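You operate a simulated robot arm through the tools that you are given. There is no shell and no other tool.

The job below is to be done with a simulated robot arm. You get a single attempt, and the scene is never put back.

Task
Put Tariq's belt pack to bed on the charger; its power lead is unplugged.
Fine: Switch the pack off first. Charger switch off before the lead goes in, on again once the pack is docked. Where these are worked on the way, their far stop is far enough and under half their travel is too little: charger switch.

It is judged by the outcome, as a careful person would: the job done as asked, and still so three seconds after it is handed in. It fails if anything else is knocked over, pushed out of place, dropped, spilled or broken.

Robot
A 7-joint arm with a two-finger parallel gripper, fixed in place. Base frame: the origin is at the foot of the arm, x ahead of it, y to its left, z up; the work surface is at about z = 860. Units: mm, degrees, N and s.
Its first joint turns from -149.0 to 149.0 degrees. Payload 3.43 kg.
The TCP is the grasp point between the finger pads, 30 mm short of the fingertips. In the tool frame z runs along the fingers and y along their closing line. The gripper opens to 94 mm. The fingers are 28 mm wide and 10 mm thick; the gripper's body (50 by 96 mm) begins 55 mm behind the TCP.
Orientation is that of the tool frame in the base frame, as [roll, pitch, yaw] about the fixed x, y, z axes, in that order (R = Rz(yaw) Ry(pitch) Rx(roll)). With the fingers straight down and closing along the base's y, the tool's x points along the base's -x, its y along +y and its z along -z.

Tools
- The arm moves only by the tool arm_command. Its argument "targets" is a list of rows, each a list of 7 numbers: the shift along the tool's x, y, z in m, then the turn, a rotation vector about the tool's x, y, z in degrees, then the opening, from 0 (shut) to 1 (fully open). In form: [[tx, ty, tz, wx, wy, wz, grip], ...]. A call has 1 to 20 rows; each row shifts and turns the commanded pose from where the row before left it, along the tool's axes as they then stand. A row lasts 0.2 s, in which the tool goes at most 50 mm and 8.6 degrees; a call with a longer step from one row to the next is refused whole, and so is a gripper value outside its range. Where a pose cannot be reached the arm comes as near as it can. A force on the tool above 40 N (or 10 N above the force at the start of the call, whichever is more), or a blocked arm, ends the call early, and 0.2 s more pass. The fingers move at their own pace (about 45 mm/s each) and stop on an object; they squeeze with about 27 N. The grip force told is the motor's: it shows also when the fingers shut on nothing. Time passes only in rows, and 0.2 s behind the last, so rows that do not move let the fingers close. The reply holds the time, the measured pose of the TCP, the force on the tool along the base axes, the opening and the grip force, in the units named above and with some noise, with the torque about the TCP (base axes, N m) and any sound that the robot's microphone picked up.
- Cameras (640 x 400 px; columns grow to the right, rows downward): "scene" is fixed at [399.1, 499.6, 1616.9]; the picture's right is [0.96, -0.27, 0.00], its down [-0.26, -0.93, -0.27] and it looks along [0.07, 0.26, -0.96] (base axes); focal length 235 px, centre (320, 200). "wrist" rides on the gripper at [76, 14, -102] in the tool frame; the picture's right is [-0.18, 0.98, 0.00], its down [-0.75, -0.14, -0.64] and it looks along [-0.63, -0.12, 0.77] (tool axes); focal length 243 px, centre (320, 200). There is no depth. A picture from a camera that has moved, and an enlarged one, comes with that camera's place and axes in the base frame and with its lens.
- camera(camera): a new picture of that camera. No time passes.
- zoom(camera, box): a new picture of the part [left, top, right, bottom] of that camera's present view, enlarged. No time passes.
- hand_in(): hands the job in; it is judged then, once.

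Nothing tells you positions but the pictures and the camera data. Unless the task says otherwise, let go and move clear before handing in.

The tools are called as a command line: name --pt "numbers of a row" for each row, then --argument value for the rest, lists and objects as JSON in quotes. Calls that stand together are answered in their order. arm_command: Moves the arm, as the interface text tells. Its arguments: {"type":"object","properties":{"targets":{"type":"array"}},"required":["targets"]} The other tools are called the same way: camera (camera) takes a picture; zoom (camera, box) takes an enlarged picture of a part of a camera's view; hand_in () hands the job in.

At the start:

```text
clock: 0.0
tcp_pos: [595.0, 788.5, 1214.4]
tool_rot: [180.0, 0.0, 180.0]
contact_force: [0.7, -0.3, 0.8]
ft_torque: [0.02, 0.0, -0.02]
gripper_width: 94.1
finger_force: 0.1
```

scene: 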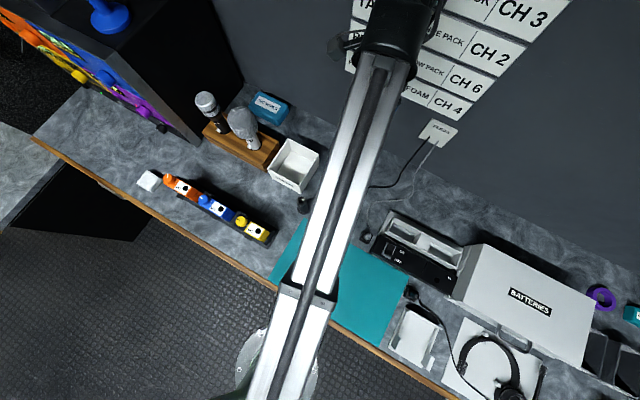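
wrist: 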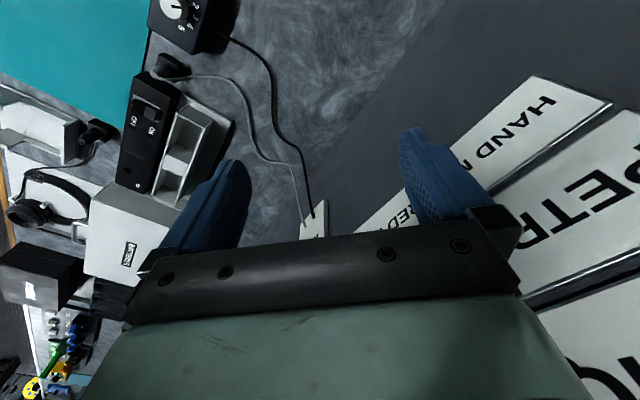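

I see a workbench with a charger (two bays, rocker switch), several coloured packs in a rack, mics, a headset tray and a wall sign board. I'll look closer before moving.

zoom --camera "scene" --box '[340, 180, 480, 300]'

zoom --camera "scene" --box '[120, 80, 320, 260]'

zoom --camera "scene" --box '[380, 260, 560, 400]'

zoom --camera "scene" --box '[340, 0, 580, 140]'

zoom --camera "wrist" --box '[100, 0, 300, 220]'

zoom --camera "scene" --box '[520, 230, 640, 400]'

```text
3.33 times, centred on (410, 240) of scene
camera zoom: at [399.1, 499.6, 1616.9], right [0.96, -0.27, 0.0], down [-0.26, -0.93, -0.27], along [0.07, 0.26, -0.96], focal length 783 px, centre (20, 67)
```

zoom: 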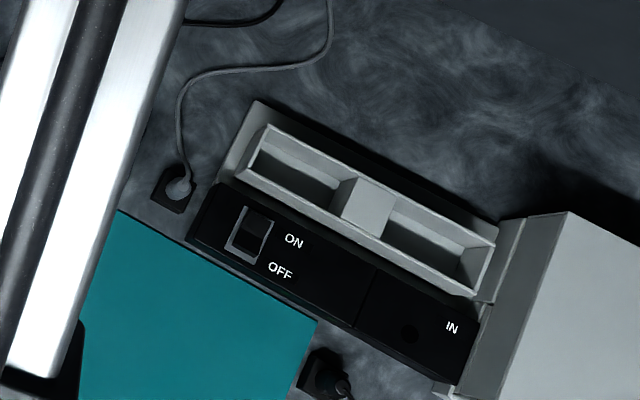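

```text
2.22 times, centred on (220, 170) of scene
camera zoom: at [399.1, 499.6, 1616.9], right [0.96, -0.27, 0.0], down [-0.26, -0.93, -0.27], along [0.07, 0.26, -0.96], focal length 522 px, centre (542, 267)
```

zoom: 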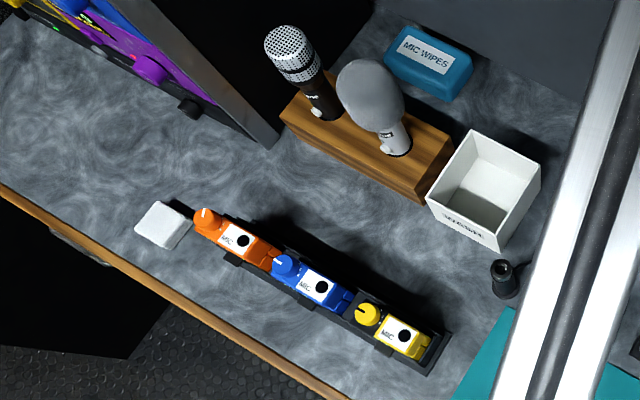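

```text
2.86 times, centred on (470, 330) of scene
camera zoom: at [399.1, 499.6, 1616.9], right [0.96, -0.27, 0.0], down [-0.26, -0.93, -0.27], along [0.07, 0.26, -0.96], focal length 671 px, centre (-109, -171)
```

zoom: 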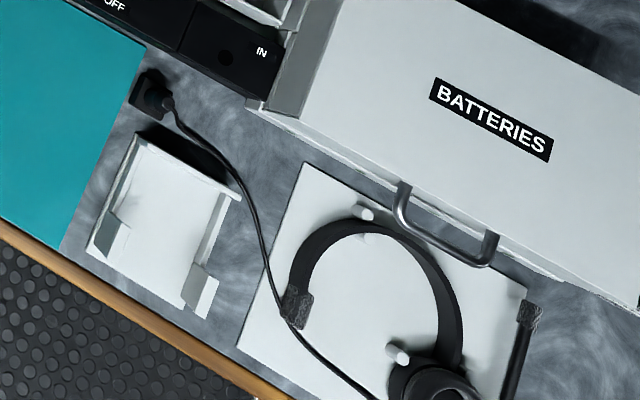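

```text
2.67 times, centred on (460, 70) of scene
camera zoom: at [399.1, 499.6, 1616.9], right [0.96, -0.27, 0.0], down [-0.26, -0.93, -0.27], along [0.07, 0.26, -0.96], focal length 626 px, centre (-53, 547)
```

zoom: 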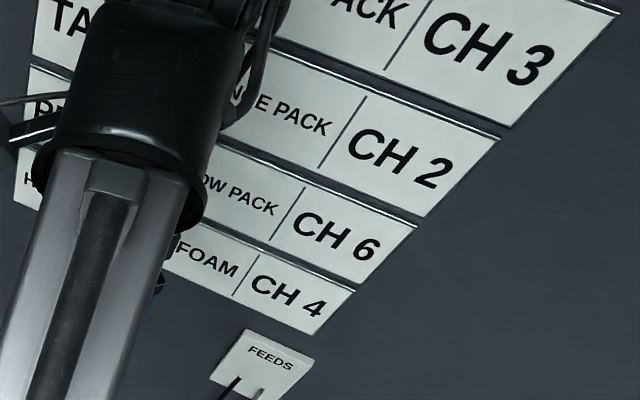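

```text
1.82 times, centred on (200, 110) of wrist
camera zoom: at [518.7, 803.1, 1317.3], right [0.18, 0.98, 0.0], down [0.75, -0.14, 0.64], along [0.63, -0.12, -0.77], focal length 441 px, centre (538, 364)
```

zoom: 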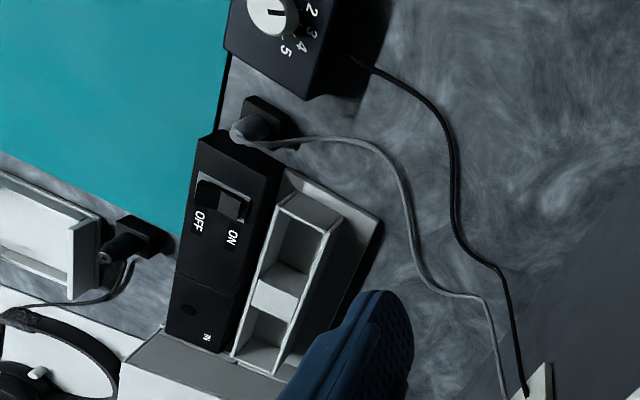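

```text
2.35 times, centred on (580, 315) of scene
camera zoom: at [399.1, 499.6, 1616.9], right [0.96, -0.27, 0.0], down [-0.26, -0.93, -0.27], along [0.07, 0.26, -0.96], focal length 553 px, centre (-292, -71)
```

zoom: 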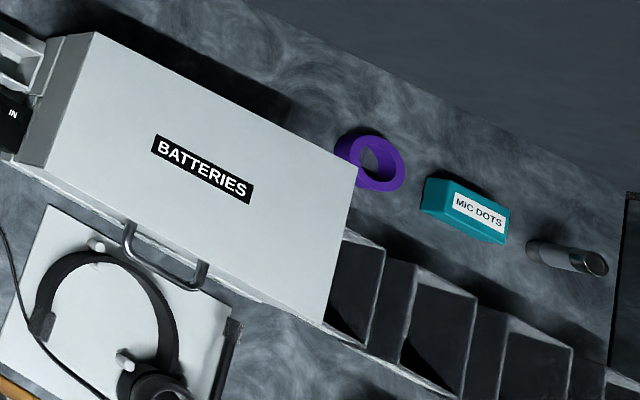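

The board's text is hidden by the arm, so I'll back away from the wall, turn toward it and read it with the wrist camera.

arm_command --pt "0.0325 -0.0313 0 0 0 0 1" --pt "0.0325 -0.0313 0 0 0 0 1" --pt "0.0325 -0.0313 0 0 0 0 1" --pt "0.0325 -0.0313 0 0 0 0 1" --pt "0.0325 -0.0313 0 0 0 0 1" --pt "0.0325 -0.0313 0 0 0 0 1" --pt "0 0 0 0 0 -8 1" --pt "0 0 0 0 0 -8 1" --pt "0 0 0 0 0 -8 1" --pt "0 0 0 0 0 -8 1" --pt "0 0 0 0 0 -8 1" --pt "0 0 0 0 0 -5 1"

camera --camera "scene"

camera --camera "wrist"

```text
clock: 2.6
tcp_pos: [417.3, 628.1, 1150.1]
tool_rot: [179.8, 0.8, -135.1]
contact_force: [-1.4, 11.2, -10.7]
ft_torque: [-0.83, -0.83, -0.84]
gripper_width: 94.2
finger_force: 0.1
out of reach, approached as far as the arm can: row 3, 4, 5, 6, 7
```

```text
taken
```

scene: 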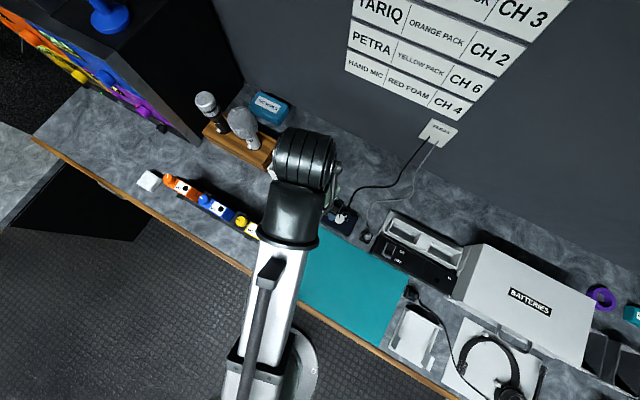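

```text
taken
camera wrist: at [352.4, 584.4, 1251.5], right [-0.56, 0.82, 0.01], down [0.63, 0.43, 0.65], along [0.53, 0.37, -0.76], focal length 243 px, centre (320, 200)
```

wrist: 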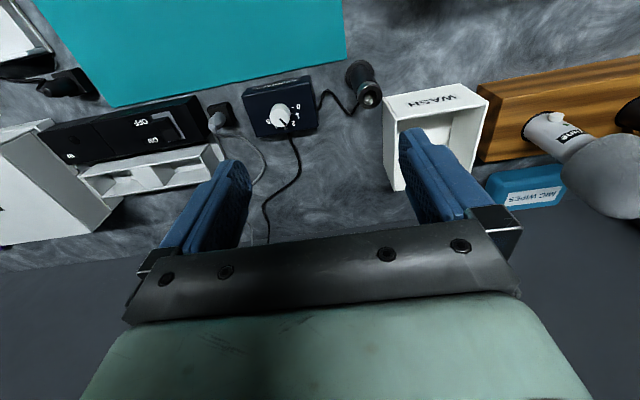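

The board says Tariq has the orange pack (CH 2), which is leftmost in the rack. I'll check the arm's state and then go above the rack to look at the pack.

arm_command --pt "0 0 0 0 0 0 1" --pt "0 0 0 0 0 0 1"

zoom --camera "scene" --box '[130, 160, 280, 250]'

zoom --camera "scene" --box '[340, 0, 580, 140]'

zoom --camera "wrist" --box '[0, 60, 320, 240]'

```text
clock: 3.2
tcp_pos: [417.9, 627.8, 1150.3]
tool_rot: [179.9, 0.6, -134.9]
contact_force: [5.0, 8.9, -18.9]
ft_torque: [0.12, -0.49, -0.19]
gripper_width: 94.2
finger_force: 0.0
```

```text
4.27 times, centred on (205, 205) of scene
camera zoom: at [399.1, 499.6, 1616.9], right [0.96, -0.27, 0.0], down [-0.26, -0.93, -0.27], along [0.07, 0.26, -0.96], focal length 1002 px, centre (811, 179)
```

zoom: 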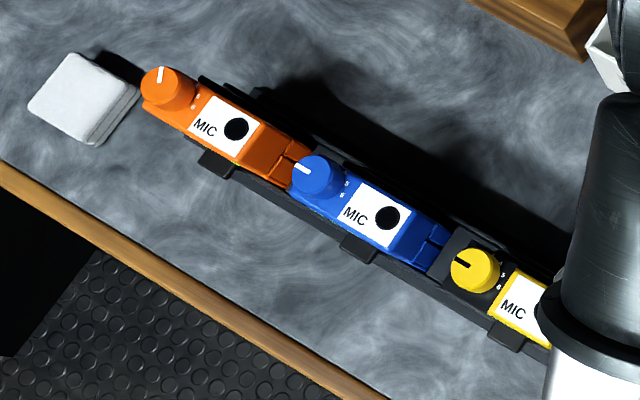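

```text
2.67 times, centred on (460, 70) of scene
camera zoom: at [399.1, 499.6, 1616.9], right [0.96, -0.27, 0.0], down [-0.26, -0.93, -0.27], along [0.07, 0.26, -0.96], focal length 626 px, centre (-53, 547)
```

zoom: 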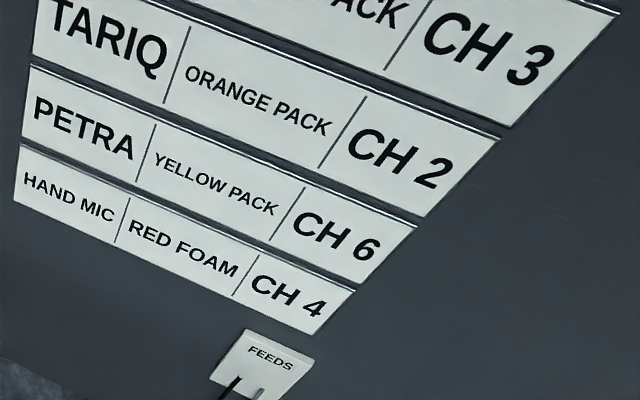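

```text
2.00 times, centred on (160, 150) of wrist
camera zoom: at [352.3, 584.3, 1251.5], right [-0.57, 0.82, 0.0], down [0.63, 0.43, 0.65], along [0.53, 0.37, -0.76], focal length 485 px, centre (640, 300)
```

zoom: 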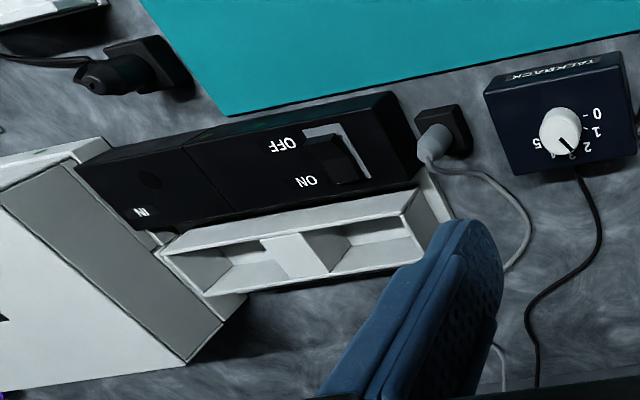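

I'll lower the arm here, where it's clear below, to get back inside the comfortable workspace.

arm_command --pt "0 0 0.03 0 0 0 1" --pt "0 0 0.03 0 0 0 1" --pt "0 0 0.03 0 0 0 1" --pt "0 0 0.03 0 0 0 1" --pt "0 0 0 0 0 0 1"

```text
clock: 4.4
tcp_pos: [419.0, 627.0, 1031.7]
tool_rot: [180.0, 0.0, -135.1]
contact_force: [-0.4, -0.6, 0.3]
ft_torque: [0.01, 0.01, -0.03]
gripper_width: 94.0
finger_force: 0.0
```

Forces are zero now. Next I move over toward the orange pack for a close view.

arm_command --pt "0.0183 0.0366 0.001 0 0 0 1" --pt "0.0183 0.0366 0.001 0 0 0 1" --pt "0.0183 0.0366 0.001 0 0 0 1" --pt "0.0183 0.0366 0.001 0 0 0 1" --pt "0.0183 0.0366 0.001 0 0 0 1" --pt "0.0183 0.0366 0.001 0 0 0 1" --pt "0.0183 0.0366 0.001 0 0 0 1" --pt "0.0183 0.0366 0.001 0 0 0 1" --pt "0.0183 0.0366 0.001 0 0 0 1" --pt "0.0183 0.0366 0.001 0 0 0 1" --pt "0.0183 0.0366 0.001 0 0 0 1" --pt "0.0183 0.0366 0.001 0 0 0 1" --pt "0 0 0 0 0 0 1"

camera --camera "wrist"

camera --camera "scene"

```text
clock: 7.2
tcp_pos: [-50.8, 780.7, 1021.4]
tool_rot: [-179.9, 0.1, -135.0]
contact_force: [0.6, 0.5, -0.3]
ft_torque: [-0.03, 0.01, 0.05]
gripper_width: 94.0
finger_force: 0.0
```

```text
taken
camera wrist: at [-115.5, 737.6, 1122.3], right [-0.56, 0.83, 0.0], down [0.63, 0.43, 0.64], along [0.53, 0.36, -0.77], focal length 243 px, centre (320, 200)
```

wrist: 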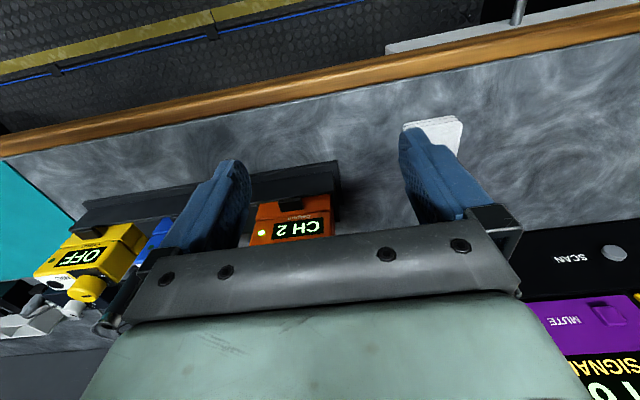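

```text
taken
```

scene: 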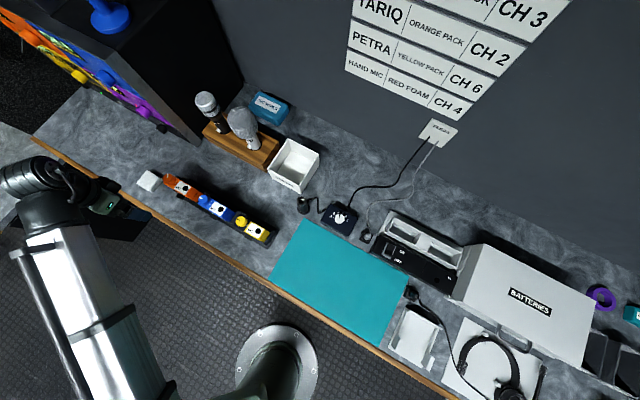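

The orange pack shows CH 2 with a lit LED (on), while yellow reads OFF. I'll rise and move over it for a top-down look at its knob.

arm_command --pt "0 0 -0.04 0 0 0 1" --pt "0 0 -0.04 0 0 0 1" --pt "-0.0293 -0.0095 0 0 0 0 1" --pt "-0.0293 -0.0095 0 0 0 0 1" --pt "-0.0293 -0.0095 0 0 0 0 1" --pt "-0.0293 -0.0095 0 0 0 0 1" --pt "0 0 0 0 0 0 1"

camera --camera "wrist"

```text
clock: 8.8
tcp_pos: [60.8, 836.4, 1101.2]
tool_rot: [180.0, 0.1, -135.0]
contact_force: [-0.1, 0.2, -0.4]
ft_torque: [0.01, -0.01, -0.02]
gripper_width: 93.9
finger_force: 0.1
```

```text
taken
camera wrist: at [-3.7, 792.8, 1204.0], right [-0.57, 0.82, 0.0], down [0.63, 0.43, 0.64], along [0.53, 0.36, -0.77], focal length 243 px, centre (320, 200)
```

wrist: 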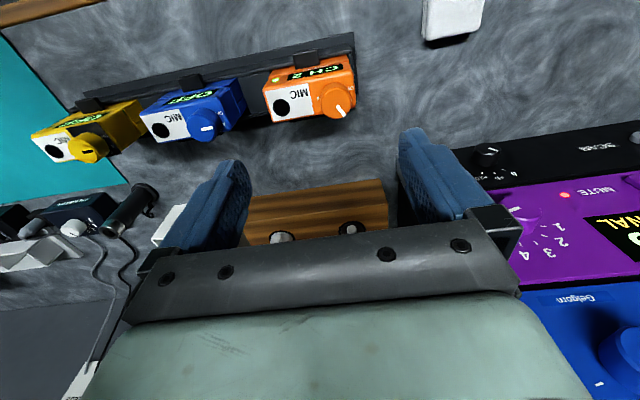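

zoom --camera "wrist" --box '[240, 40, 370, 140]'

zoom --camera "wrist" --box '[20, 50, 260, 180]'

zoom --camera "scene" --box '[155, 165, 215, 215]'

zoom --camera "scene" --box '[190, 185, 280, 250]'

```text
4.00 times, centred on (305, 90) of wrist
camera zoom: at [-3.7, 792.8, 1204.0], right [-0.57, 0.82, 0.0], down [0.63, 0.43, 0.64], along [0.53, 0.36, -0.77], focal length 970 px, centre (380, 640)
```

zoom: 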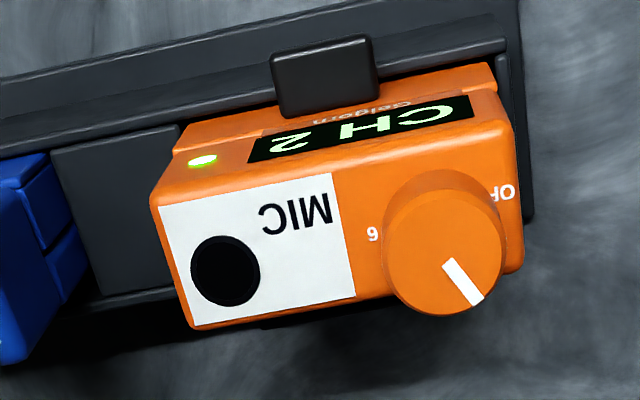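

```text
2.67 times, centred on (140, 115) of wrist
camera zoom: at [-3.7, 792.8, 1204.0], right [-0.57, 0.82, 0.0], down [0.63, 0.43, 0.64], along [0.53, 0.36, -0.77], focal length 647 px, centre (800, 427)
```

zoom: 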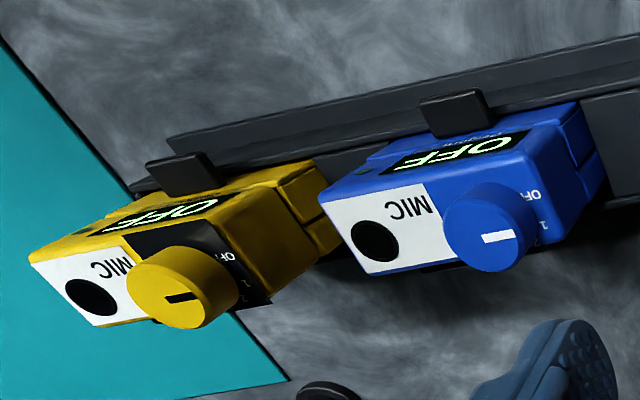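

```text
8.00 times, centred on (185, 190) of scene
camera zoom: at [399.1, 499.6, 1616.9], right [0.96, -0.27, 0.0], down [-0.26, -0.93, -0.27], along [0.07, 0.26, -0.96], focal length 1879 px, centre (1400, 280)
```

zoom: 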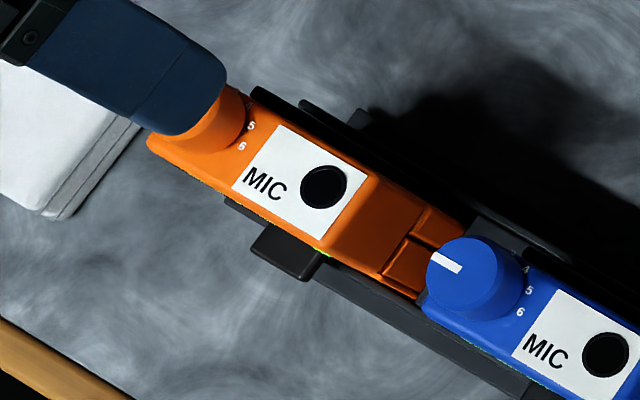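

```text
6.15 times, centred on (235, 218) of scene
camera zoom: at [399.1, 499.6, 1616.9], right [0.96, -0.27, 0.0], down [-0.26, -0.93, -0.27], along [0.07, 0.26, -0.96], focal length 1446 px, centre (843, 92)
```

zoom: 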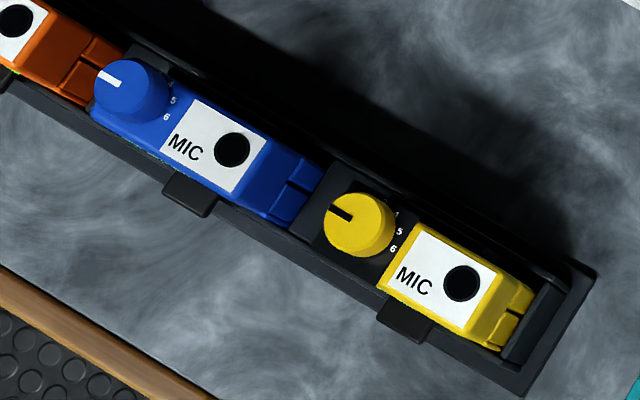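

Knob pointer at "2"; OFF is about 65–70° counterclockwise (seen from above), with the blue and yellow packs' pointers showing where OFF lies. I'll move closer to fix the knob position precisely.

arm_command --pt "0.012 0.02 0.0 0 0 0 1" --pt "0 0 0.025 0 0 0 1" --pt "0 0 0.025 0 0 0 1" --pt "0 0 0 0 0 0 1"

zoom --camera "wrist" --box '[220, 60, 420, 200]'

zoom --camera "scene" --box '[150, 160, 220, 215]'

```text
clock: 9.8
tcp_pos: [37.0, 845.4, 1050.2]
tool_rot: [179.9, 0.0, -135.0]
contact_force: [-0.3, -0.2, -0.3]
ft_torque: [-0.01, -0.02, 0.04]
gripper_width: 93.9
finger_force: 0.1
```

```text
2.86 times, centred on (320, 130) of wrist
camera zoom: at [-26.5, 801.7, 1151.9], right [-0.56, 0.83, 0.0], down [0.63, 0.43, 0.64], along [0.53, 0.36, -0.77], focal length 693 px, centre (320, 400)
```

zoom: 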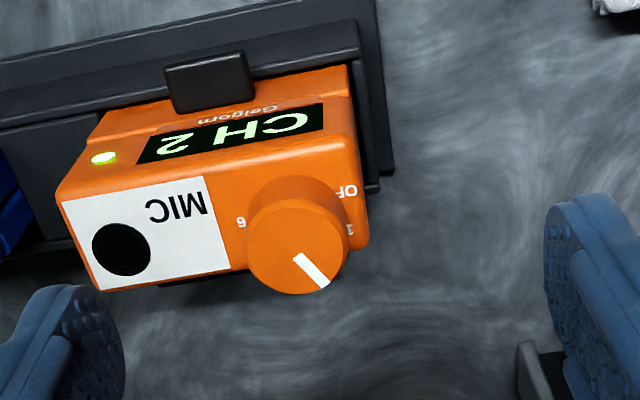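

```text
7.27 times, centred on (185, 188) of scene
camera zoom: at [399.1, 499.6, 1616.9], right [0.96, -0.27, 0.0], down [-0.26, -0.93, -0.27], along [0.07, 0.26, -0.96], focal length 1708 px, centre (1302, 291)
```

zoom: 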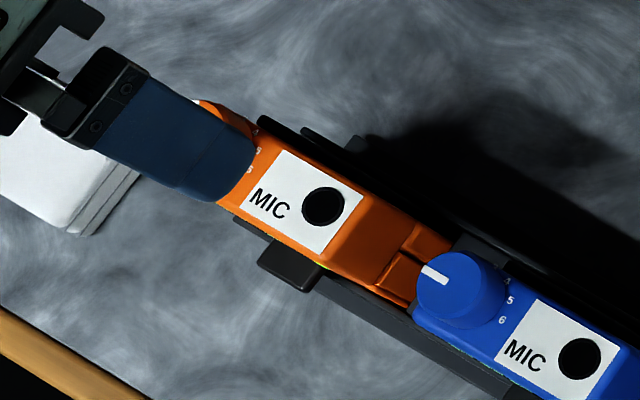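

Knob top is at about (48, 845, 992), pack top around z 973. I'll centre over the knob, part-close, and check alignment before gripping.

arm_command --pt "-0.0074 -0.0081 0.0 0 0 0 0.6" --pt "0 0 0.02 0 0 0 0.5" --pt "0 0 0 0 0 0 0.45" --pt "0 0 0 0 0 0 0.45"

camera --camera "wrist"

zoom --camera "wrist" --box '[220, 60, 420, 200]'

zoom --camera "scene" --box '[150, 160, 220, 215]'

```text
clock: 10.8
tcp_pos: [51.6, 843.8, 1029.0]
tool_rot: [180.0, -0.1, -135.0]
contact_force: [0.3, 0.5, 0.3]
ft_torque: [-0.01, 0.01, 0.02]
gripper_width: 42.5
finger_force: 0.0
```

```text
taken
camera wrist: at [-14.1, 801.2, 1131.0], right [-0.56, 0.83, 0.0], down [0.63, 0.43, 0.64], along [0.53, 0.36, -0.77], focal length 243 px, centre (320, 200)
```

wrist: 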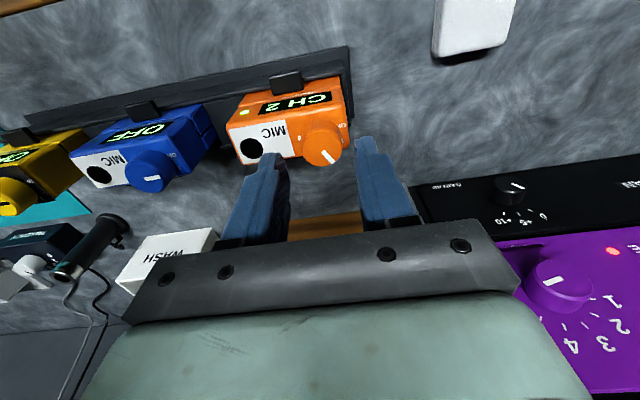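

```text
2.86 times, centred on (320, 130) of wrist
camera zoom: at [-14.1, 801.2, 1131.0], right [-0.56, 0.83, 0.0], down [0.63, 0.43, 0.64], along [0.53, 0.36, -0.77], focal length 693 px, centre (320, 400)
```

zoom: 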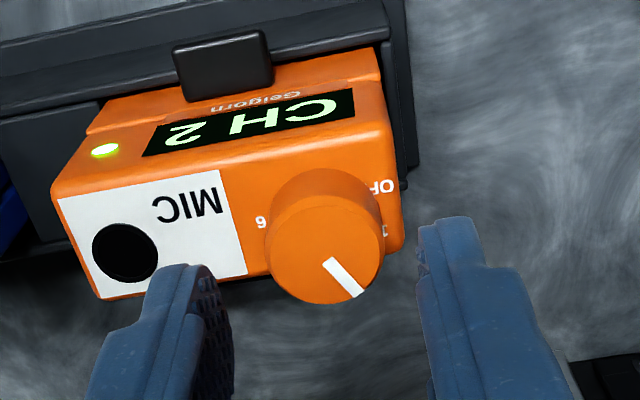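

```text
7.27 times, centred on (185, 188) of scene
camera zoom: at [399.1, 499.6, 1616.9], right [0.96, -0.27, 0.0], down [-0.26, -0.93, -0.27], along [0.07, 0.26, -0.96], focal length 1708 px, centre (1302, 291)
```

zoom: 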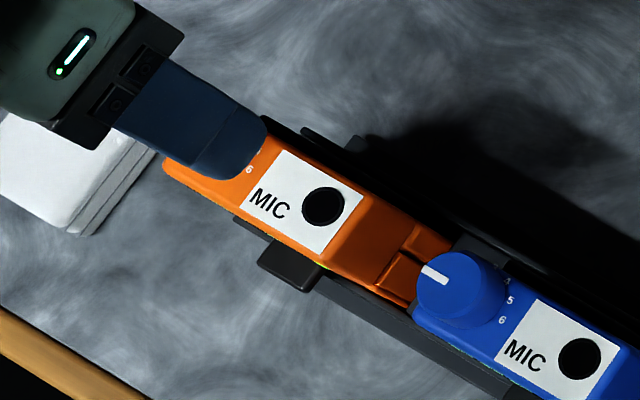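

Small correction, then descend around the knob and check.

arm_command --pt "0.0047 0.001 0.0 0 0 0 0.45" --pt "0 0 0.01 0 0 0 0.45" --pt "0 0 0.008 0 0 0 0.45" --pt "0 0 0 0 0 0 0.45"

zoom --camera "wrist" --box '[220, 60, 420, 200]'

zoom --camera "scene" --box '[150, 160, 220, 215]'

```text
clock: 11.8
tcp_pos: [45.5, 842.0, 1012.1]
tool_rot: [180.0, 0.1, -135.0]
contact_force: [-0.4, -0.4, -0.3]
ft_torque: [-0.02, -0.02, -0.02]
gripper_width: 42.7
finger_force: 0.1
```

```text
2.86 times, centred on (320, 130) of wrist
camera zoom: at [-19.3, 798.4, 1114.5], right [-0.56, 0.83, 0.0], down [0.63, 0.43, 0.64], along [0.53, 0.36, -0.77], focal length 693 px, centre (320, 400)
```

zoom: 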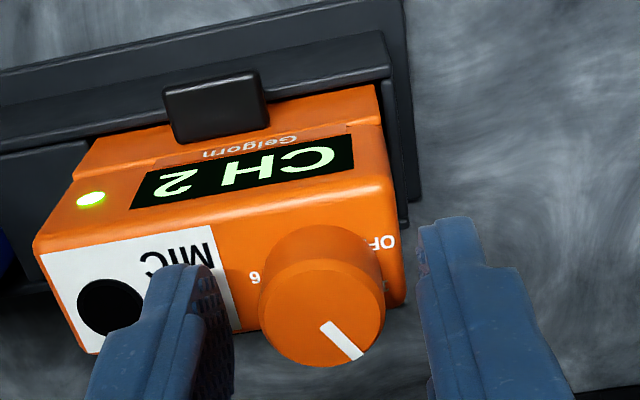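

```text
7.27 times, centred on (185, 188) of scene
camera zoom: at [399.1, 499.6, 1616.9], right [0.96, -0.27, 0.0], down [-0.26, -0.93, -0.27], along [0.07, 0.26, -0.96], focal length 1708 px, centre (1302, 291)
```

zoom: 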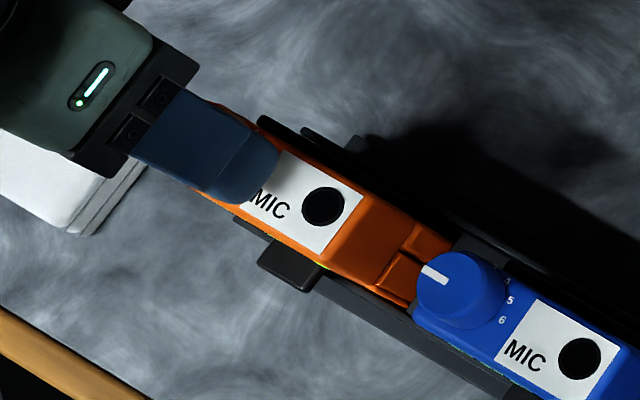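

Aligned. Lower 4 mm more and close on the knob.

arm_command --pt "0 0 0.004 0 0 0 0.45" --pt "0 0 0 0 0 0 0.2" --pt "0 0 0 0 0 0 0.0" --pt "0 0 0 0 0 0 0.0" --pt "0 0 0 0 0 0 0.0"

zoom --camera "wrist" --box '[220, 60, 420, 200]'

```text
clock: 13.0
tcp_pos: [45.2, 841.6, 1007.1]
tool_rot: [-179.9, 0.1, -135.0]
contact_force: [0.5, -0.7, -0.5]
ft_torque: [0.0, -0.02, 0.02]
gripper_width: 25.6
finger_force: 27.3
```

```text
2.86 times, centred on (320, 130) of wrist
camera zoom: at [-19.0, 798.8, 1110.2], right [-0.56, 0.83, 0.0], down [0.63, 0.43, 0.64], along [0.53, 0.36, -0.77], focal length 693 px, centre (320, 400)
```

zoom: 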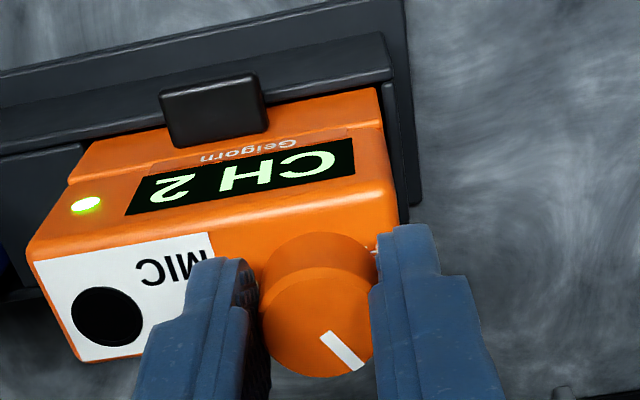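

Knob gripped with no side force. Now turning it counterclockwise toward OFF.

arm_command --pt "0 0 0 0 0 -7.5 0" --pt "0 0 0 0 0 -7.5 0" --pt "0 0 0 0 0 -7.5 0" --pt "0 0 0 0 0 -7.5 0" --pt "0 0 0 0 0 0 0"

camera --camera "wrist"

zoom --camera "scene" --box '[150, 160, 220, 215]'

```text
clock: 14.2
tcp_pos: [45.9, 841.6, 1008.6]
tool_rot: [-179.9, 0.0, -105.0]
contact_force: [0.3, -1.3, -1.0]
ft_torque: [-0.07, 0.04, -0.04]
gripper_width: 25.8
finger_force: 27.3
```

```text
taken
camera wrist: at [11.2, 772.3, 1110.3], right [-0.9, 0.43, 0.0], down [0.33, 0.69, 0.64], along [0.28, 0.58, -0.77], focal length 243 px, centre (320, 200)
```

wrist: 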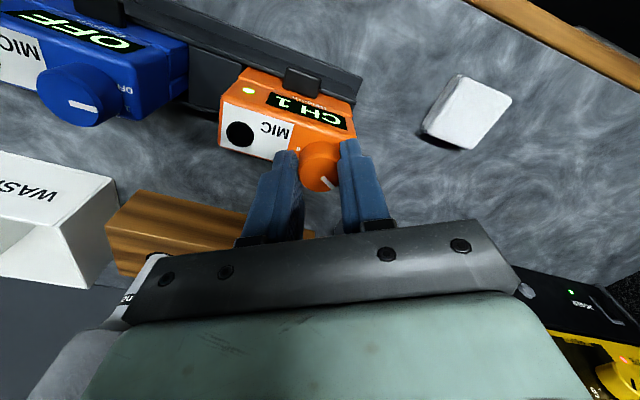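

```text
7.27 times, centred on (185, 188) of scene
camera zoom: at [399.1, 499.6, 1616.9], right [0.96, -0.27, 0.0], down [-0.26, -0.93, -0.27], along [0.07, 0.26, -0.96], focal length 1708 px, centre (1302, 291)
```

zoom: 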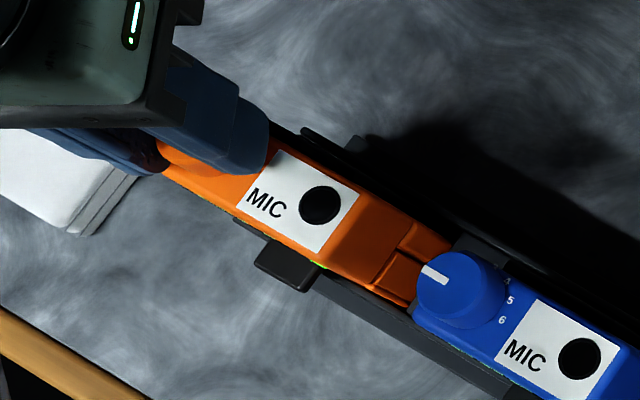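

CH 1 now, so the steps are about 30°. I'll turn another 30°.

arm_command --pt "0 0 0 0 0 -7.5 0" --pt "0 0 0 0 0 -7.5 0" --pt "0 0 0 0 0 -7.5 0" --pt "0 0 0 0 0 -7.5 0" --pt "0 0 0 0 0 0 0"

camera --camera "wrist"

zoom --camera "wrist" --box '[220, 40, 420, 180]'

```text
clock: 15.4
tcp_pos: [45.6, 841.1, 1008.4]
tool_rot: [179.9, 0.0, -74.9]
contact_force: [4.3, -0.6, 5.0]
ft_torque: [-0.07, -0.31, 0.01]
gripper_width: 25.8
finger_force: 26.7
```

```text
taken
camera wrist: at [51.1, 764.5, 1110.2], right [-1.0, -0.08, 0.0], down [-0.06, 0.76, 0.64], along [-0.05, 0.64, -0.77], focal length 243 px, centre (320, 200)
```

wrist: 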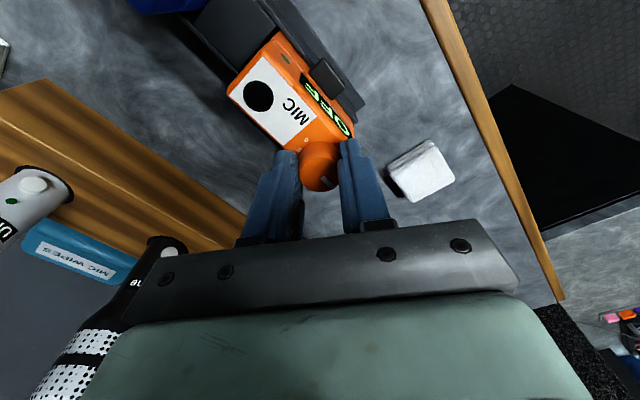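

```text
2.86 times, centred on (320, 110) of wrist
camera zoom: at [51.1, 764.5, 1110.2], right [-1.0, -0.08, 0.0], down [-0.06, 0.76, 0.64], along [-0.05, 0.64, -0.77], focal length 693 px, centre (320, 457)
```

zoom: 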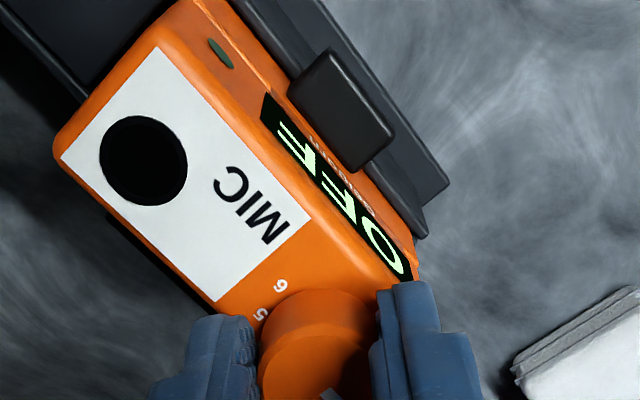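

Display reads OFF and the LED is dark. Release and rise straight up.

arm_command --pt "0 0 0 0 0 0 0.45" --pt "0 0 0 0 0 0 0.45"

arm_command --pt "0 0 -0.02 0 0 0 0.45" --pt "0 0 -0.02 0 0 0 0.45" --pt "0 0 -0.04 0 0 0 1" --pt "0 0 -0.04 0 0 0 1" --pt "0 0 0 0 0 0 1"

camera --camera "wrist"

zoom --camera "scene" --box '[130, 80, 290, 250]'

```text
clock: 16.0
tcp_pos: [45.9, 841.8, 1007.7]
tool_rot: [-180.0, -0.1, -74.9]
contact_force: [0.4, -0.1, -1.0]
ft_torque: [0.01, -0.01, 0.0]
gripper_width: 42.4
finger_force: 0.1
```

```text
clock: 17.2
tcp_pos: [44.3, 839.3, 1130.7]
tool_rot: [-179.9, 0.0, -75.0]
contact_force: [0.6, -0.3, -0.3]
ft_torque: [0.04, -0.03, 0.02]
gripper_width: 93.7
finger_force: 0.1
```

```text
taken
camera wrist: at [50.4, 763.2, 1232.5], right [-1.0, -0.08, 0.0], down [-0.06, 0.76, 0.64], along [-0.05, 0.64, -0.77], focal length 243 px, centre (320, 200)
```

wrist: 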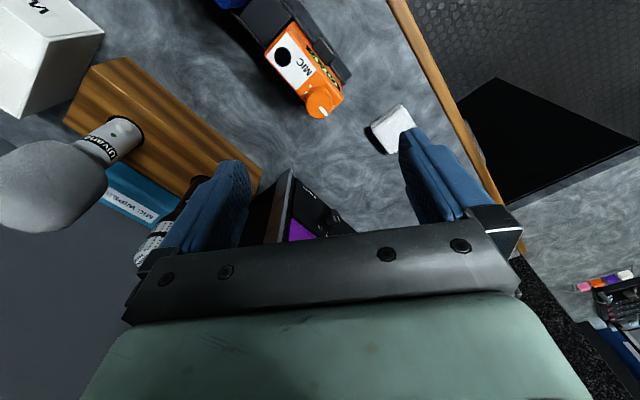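

```text
2.35 times, centred on (210, 165) of scene
camera zoom: at [399.1, 499.6, 1616.9], right [0.96, -0.27, 0.0], down [-0.26, -0.93, -0.27], along [0.07, 0.26, -0.96], focal length 553 px, centre (579, 282)
```

zoom: 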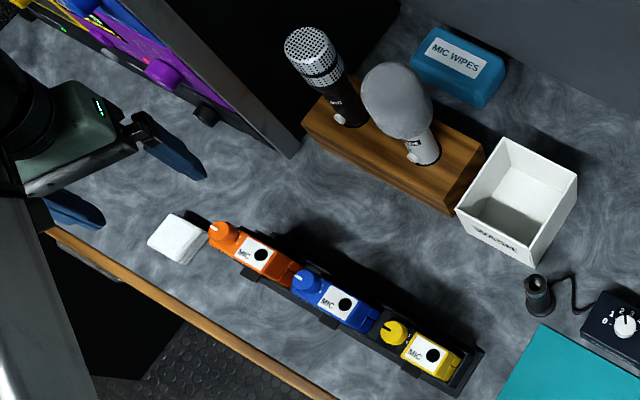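

Pack is off. Next I travel to the charger at a safe height and look at its switch, socket, bays and the leads.

arm_command --pt "0 0 0 0 0 7.5 1" --pt "0 0 0 0 0 7.5 1" --pt "0 0 0 0 0 7.5 1" --pt "0 0 0 0 0 7.5 1" --pt "0 0 0 0 0 7.5 1" --pt "0 0 0 0 0 7.5 1" --pt "0 0 0 0 0 7.5 1" --pt "0 0 0 0 0 7.5 1" --pt "-0.0191 -0.04375 0.0037 0 0 0 1" --pt "-0.0191 -0.04375 0.0037 0 0 0 1" --pt "-0.0191 -0.04375 0.0037 0 0 0 1" --pt "-0.0191 -0.04375 0.0037 0 0 0 1" --pt "-0.0191 -0.04375 0.0037 0 0 0 1" --pt "-0.0191 -0.04375 0.0037 0 0 0 1" --pt "-0.0191 -0.04375 0.0037 0 0 0 1" --pt "-0.0191 -0.04375 0.0037 0 0 0 1"

arm_command --pt "0 -0.0445 0 0 0 0 1" --pt "0 -0.0445 0 0 0 0 1" --pt "0 -0.0445 0 0 0 0 1" --pt "0 -0.0445 0 0 0 0 1" --pt "0 -0.0445 0 0 0 0 1" --pt "0 -0.0445 0 0 0 0 1" --pt "0 -0.0445 0 0 0 0 1" --pt "0 -0.0445 0 0 0 0 1" --pt "0 0 0 0 0 0 1"

camera --camera "wrist"

camera --camera "scene"

```text
clock: 20.6
tcp_pos: [396.0, 704.8, 1097.1]
tool_rot: [179.9, -0.1, -134.9]
contact_force: [-0.4, 1.1, -0.4]
ft_torque: [-0.03, 0.01, -0.01]
gripper_width: 93.9
finger_force: 0.0
```

```text
clock: 22.6
tcp_pos: [653.3, 449.3, 1097.5]
tool_rot: [180.0, 0.0, -135.0]
contact_force: [-0.1, -0.1, 0.1]
ft_torque: [0.0, 0.01, 0.0]
gripper_width: 93.9
finger_force: 0.0
```

```text
taken
camera wrist: at [588.2, 406.4, 1199.9], right [-0.57, 0.82, 0.0], down [0.63, 0.43, 0.64], along [0.53, 0.36, -0.77], focal length 243 px, centre (320, 200)
```

wrist: 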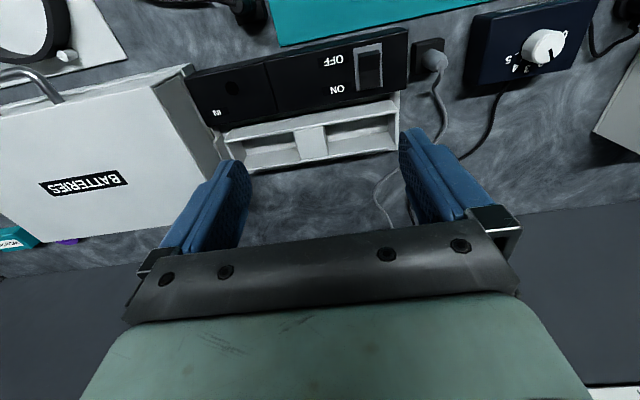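

```text
taken
```

scene: 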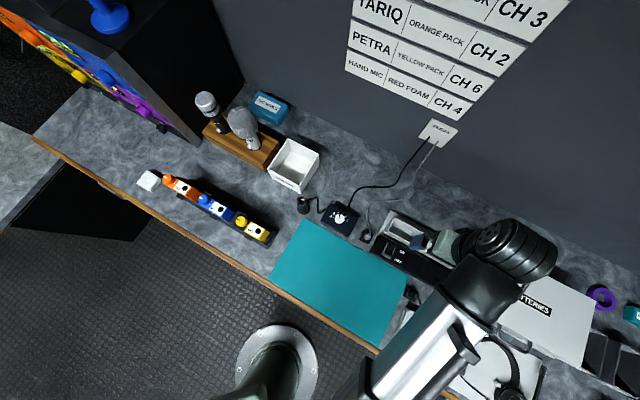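

zoom --camera "wrist" --box '[180, 0, 460, 180]'

zoom --camera "wrist" --box '[320, 20, 470, 120]'

zoom --camera "wrist" --box '[180, 40, 330, 140]'

zoom --camera "scene" --box '[350, 190, 450, 280]'

```text
2.22 times, centred on (320, 90) of wrist
camera zoom: at [588.2, 406.4, 1199.9], right [-0.57, 0.82, 0.0], down [0.63, 0.43, 0.64], along [0.53, 0.36, -0.77], focal length 539 px, centre (320, 444)
```

zoom: 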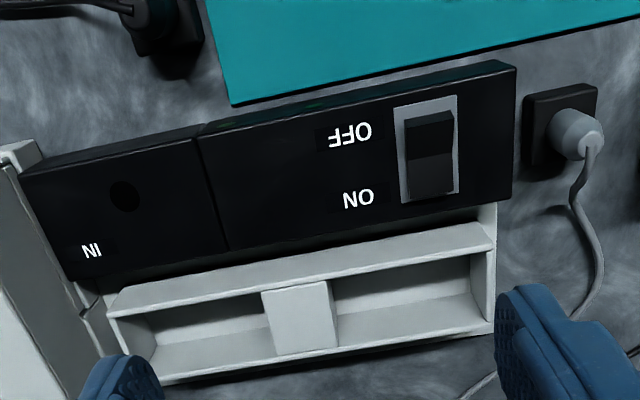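

```text
4.00 times, centred on (395, 70) of wrist
camera zoom: at [588.2, 406.4, 1199.9], right [-0.57, 0.82, 0.0], down [0.63, 0.43, 0.64], along [0.53, 0.36, -0.77], focal length 970 px, centre (20, 720)
```

zoom: 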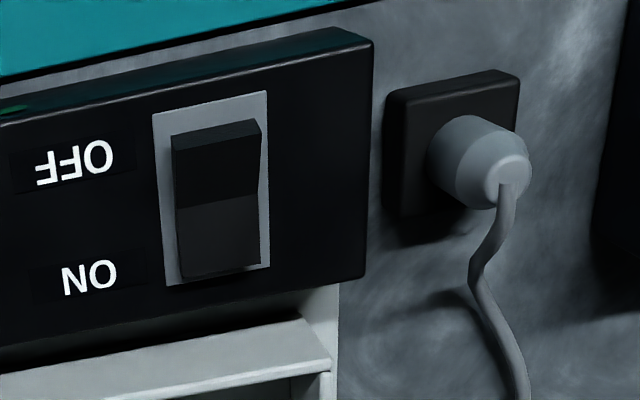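

```text
4.00 times, centred on (255, 90) of wrist
camera zoom: at [588.2, 406.4, 1199.9], right [-0.57, 0.82, 0.0], down [0.63, 0.43, 0.64], along [0.53, 0.36, -0.77], focal length 970 px, centre (580, 640)
```

zoom: 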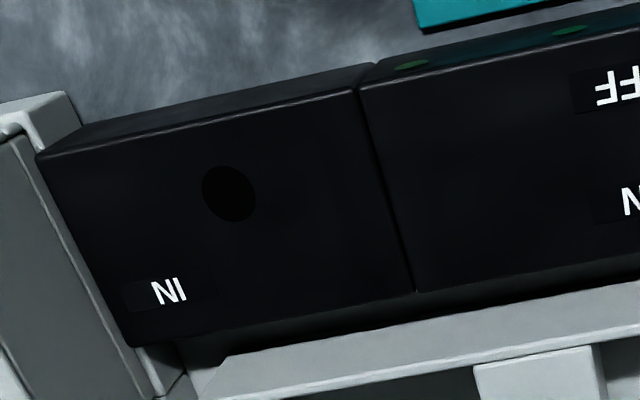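

```text
4.44 times, centred on (400, 235) of scene
camera zoom: at [399.1, 499.6, 1616.9], right [0.96, -0.27, 0.0], down [-0.26, -0.93, -0.27], along [0.07, 0.26, -0.96], focal length 1044 px, centre (-36, 44)
```

zoom: 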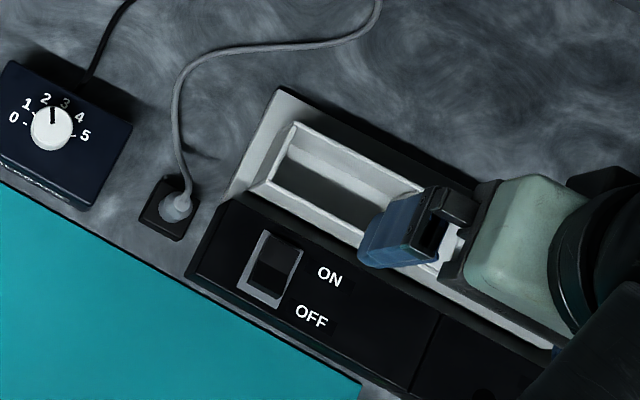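

The rocker is pressed on its ON side (ON), hinge at about (612, 487, 898). The grey FEEDS lead is parked in a block left of the charger and the IN hole is at about (716, 368). I'll close the gripper and go over the OFF half, tilted so an edge presses.

arm_command --pt "0.0047 0.01415 0.0349 0 0 0 0.5" --pt "0.0047 0.01415 0.0349 0 0 0 0.2" --pt "0.0047 0.01415 0.0349 0 0 0 0" --pt "0.0047 0.01415 0.0349 0 0 0 0" --pt "0 0 0 0 6.67 0 0" --pt "0 0 0 0 6.67 0 0" --pt "0 0 0 0 6.67 0 0" --pt "0 0 0 0 0 0 0"

camera --camera "wrist"

zoom --camera "wrist" --box '[220, 60, 420, 200]'

zoom --camera "scene" --box '[350, 190, 450, 280]'

```text
clock: 24.1
tcp_pos: [604.5, 479.4, 942.9]
tool_rot: [-179.9, -14.3, -135.1]
contact_force: [2.8, 2.6, -13.9]
ft_torque: [0.03, -0.07, -0.04]
gripper_width: 0.1
finger_force: 27.2
out of reach, approached as far as the arm can: row 7
heard: click
stopped in row 7: the force on the tool passed its limit at 55 N (the readings are from after the stop); the commanded pose is now the measured one
```

```text
taken
camera wrist: at [559.2, 455.9, 1061.1], right [-0.57, 0.82, -0.05], down [0.73, 0.53, 0.43], along [0.38, 0.21, -0.9], focal length 243 px, centre (320, 200)
```

wrist: 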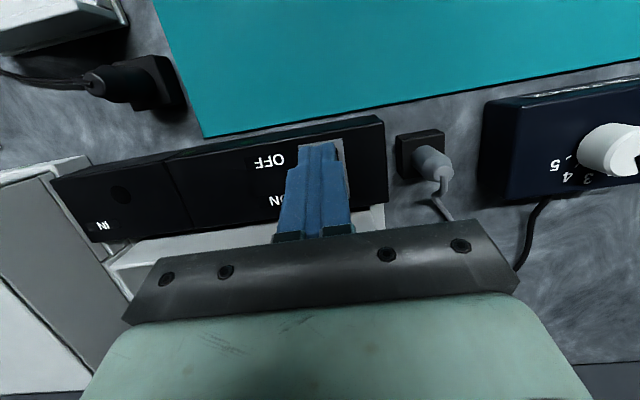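

```text
2.86 times, centred on (320, 130) of wrist
camera zoom: at [559.2, 455.9, 1061.1], right [-0.57, 0.82, -0.05], down [0.73, 0.53, 0.43], along [0.38, 0.21, -0.9], focal length 693 px, centre (320, 400)
```

zoom: 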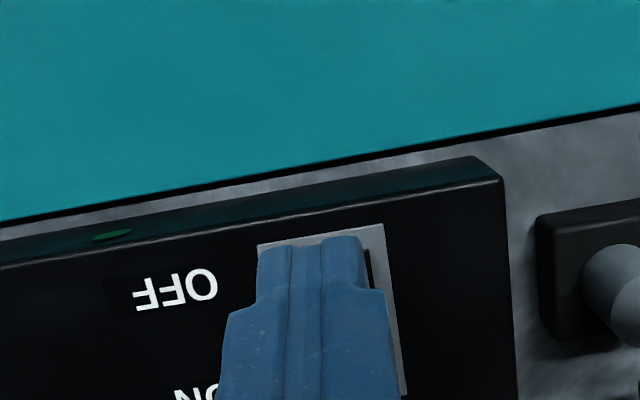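

```text
4.44 times, centred on (400, 235) of scene
camera zoom: at [399.1, 499.6, 1616.9], right [0.96, -0.27, 0.0], down [-0.26, -0.93, -0.27], along [0.07, 0.26, -0.96], focal length 1044 px, centre (-36, 44)
```

zoom: 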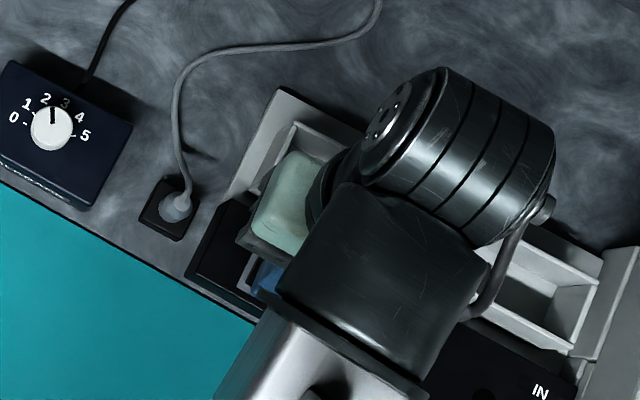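

The tilt ran near a reach limit and pressed the rocker early: a click was heard. I'll lift straight up and inspect the switch and that nothing else moved.

arm_command --pt "0.005 0 -0.0194 0 0 0 0" --pt "0.005 0 -0.0194 0 0 0 0" --pt "0.01 0 -0.0388 0 0 0 0" --pt "0 0 0 0 -7.15 0 0" --pt "0 0 0 0 -7.15 0 0" --pt "0 0 -0.04 0 0 0 0" --pt "0.025 0.0 -0.03 0 0 0 0.5" --pt "0.025 0 0 0 0 0 1" --pt "0 0 0 0 0 0 1"

camera --camera "wrist"

zoom --camera "scene" --box '[350, 190, 450, 280]'

```text
clock: 24.5
tcp_pos: [605.8, 480.0, 950.5]
tool_rot: [-179.9, -13.8, -135.1]
contact_force: [3.3, 3.5, -12.7]
ft_torque: [0.01, -0.15, -0.05]
gripper_width: 0.0
finger_force: 27.3
stopped in row 1: the force on the tool passed its limit at 54 N (the readings are from after the stop); the commanded pose is now the measured one
```

```text
taken
camera wrist: at [559.3, 456.0, 1068.3], right [-0.57, 0.82, -0.05], down [0.73, 0.53, 0.44], along [0.39, 0.22, -0.89], focal length 243 px, centre (320, 200)
```

wrist: 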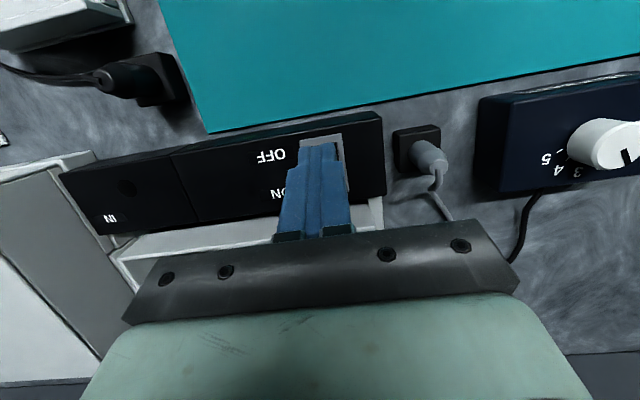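

```text
4.44 times, centred on (400, 235) of scene
camera zoom: at [399.1, 499.6, 1616.9], right [0.96, -0.27, 0.0], down [-0.26, -0.93, -0.27], along [0.07, 0.26, -0.96], focal length 1044 px, centre (-36, 44)
```

zoom: 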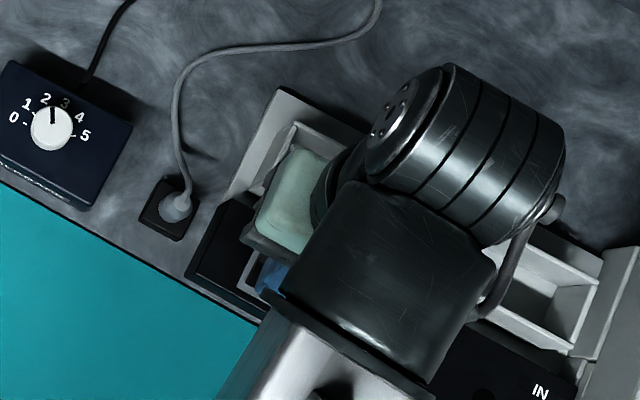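

Force lingers without obvious contact — it looks like a wrist limit caused by the tilt. I'll untilt gently while rising.

arm_command --pt "0 0 0 0 -2 0 0" --pt "0.001 0 -0.004 0 -2 0 0" --pt "0.001 0 -0.004 0 -2 0 0"

```text
clock: 25.3
tcp_pos: [604.3, 479.3, 958.5]
tool_rot: [-179.9, -7.9, -135.0]
contact_force: [0.5, -0.1, 0.3]
ft_torque: [0.03, 0.01, -0.02]
gripper_width: 0.2
finger_force: 27.2
```

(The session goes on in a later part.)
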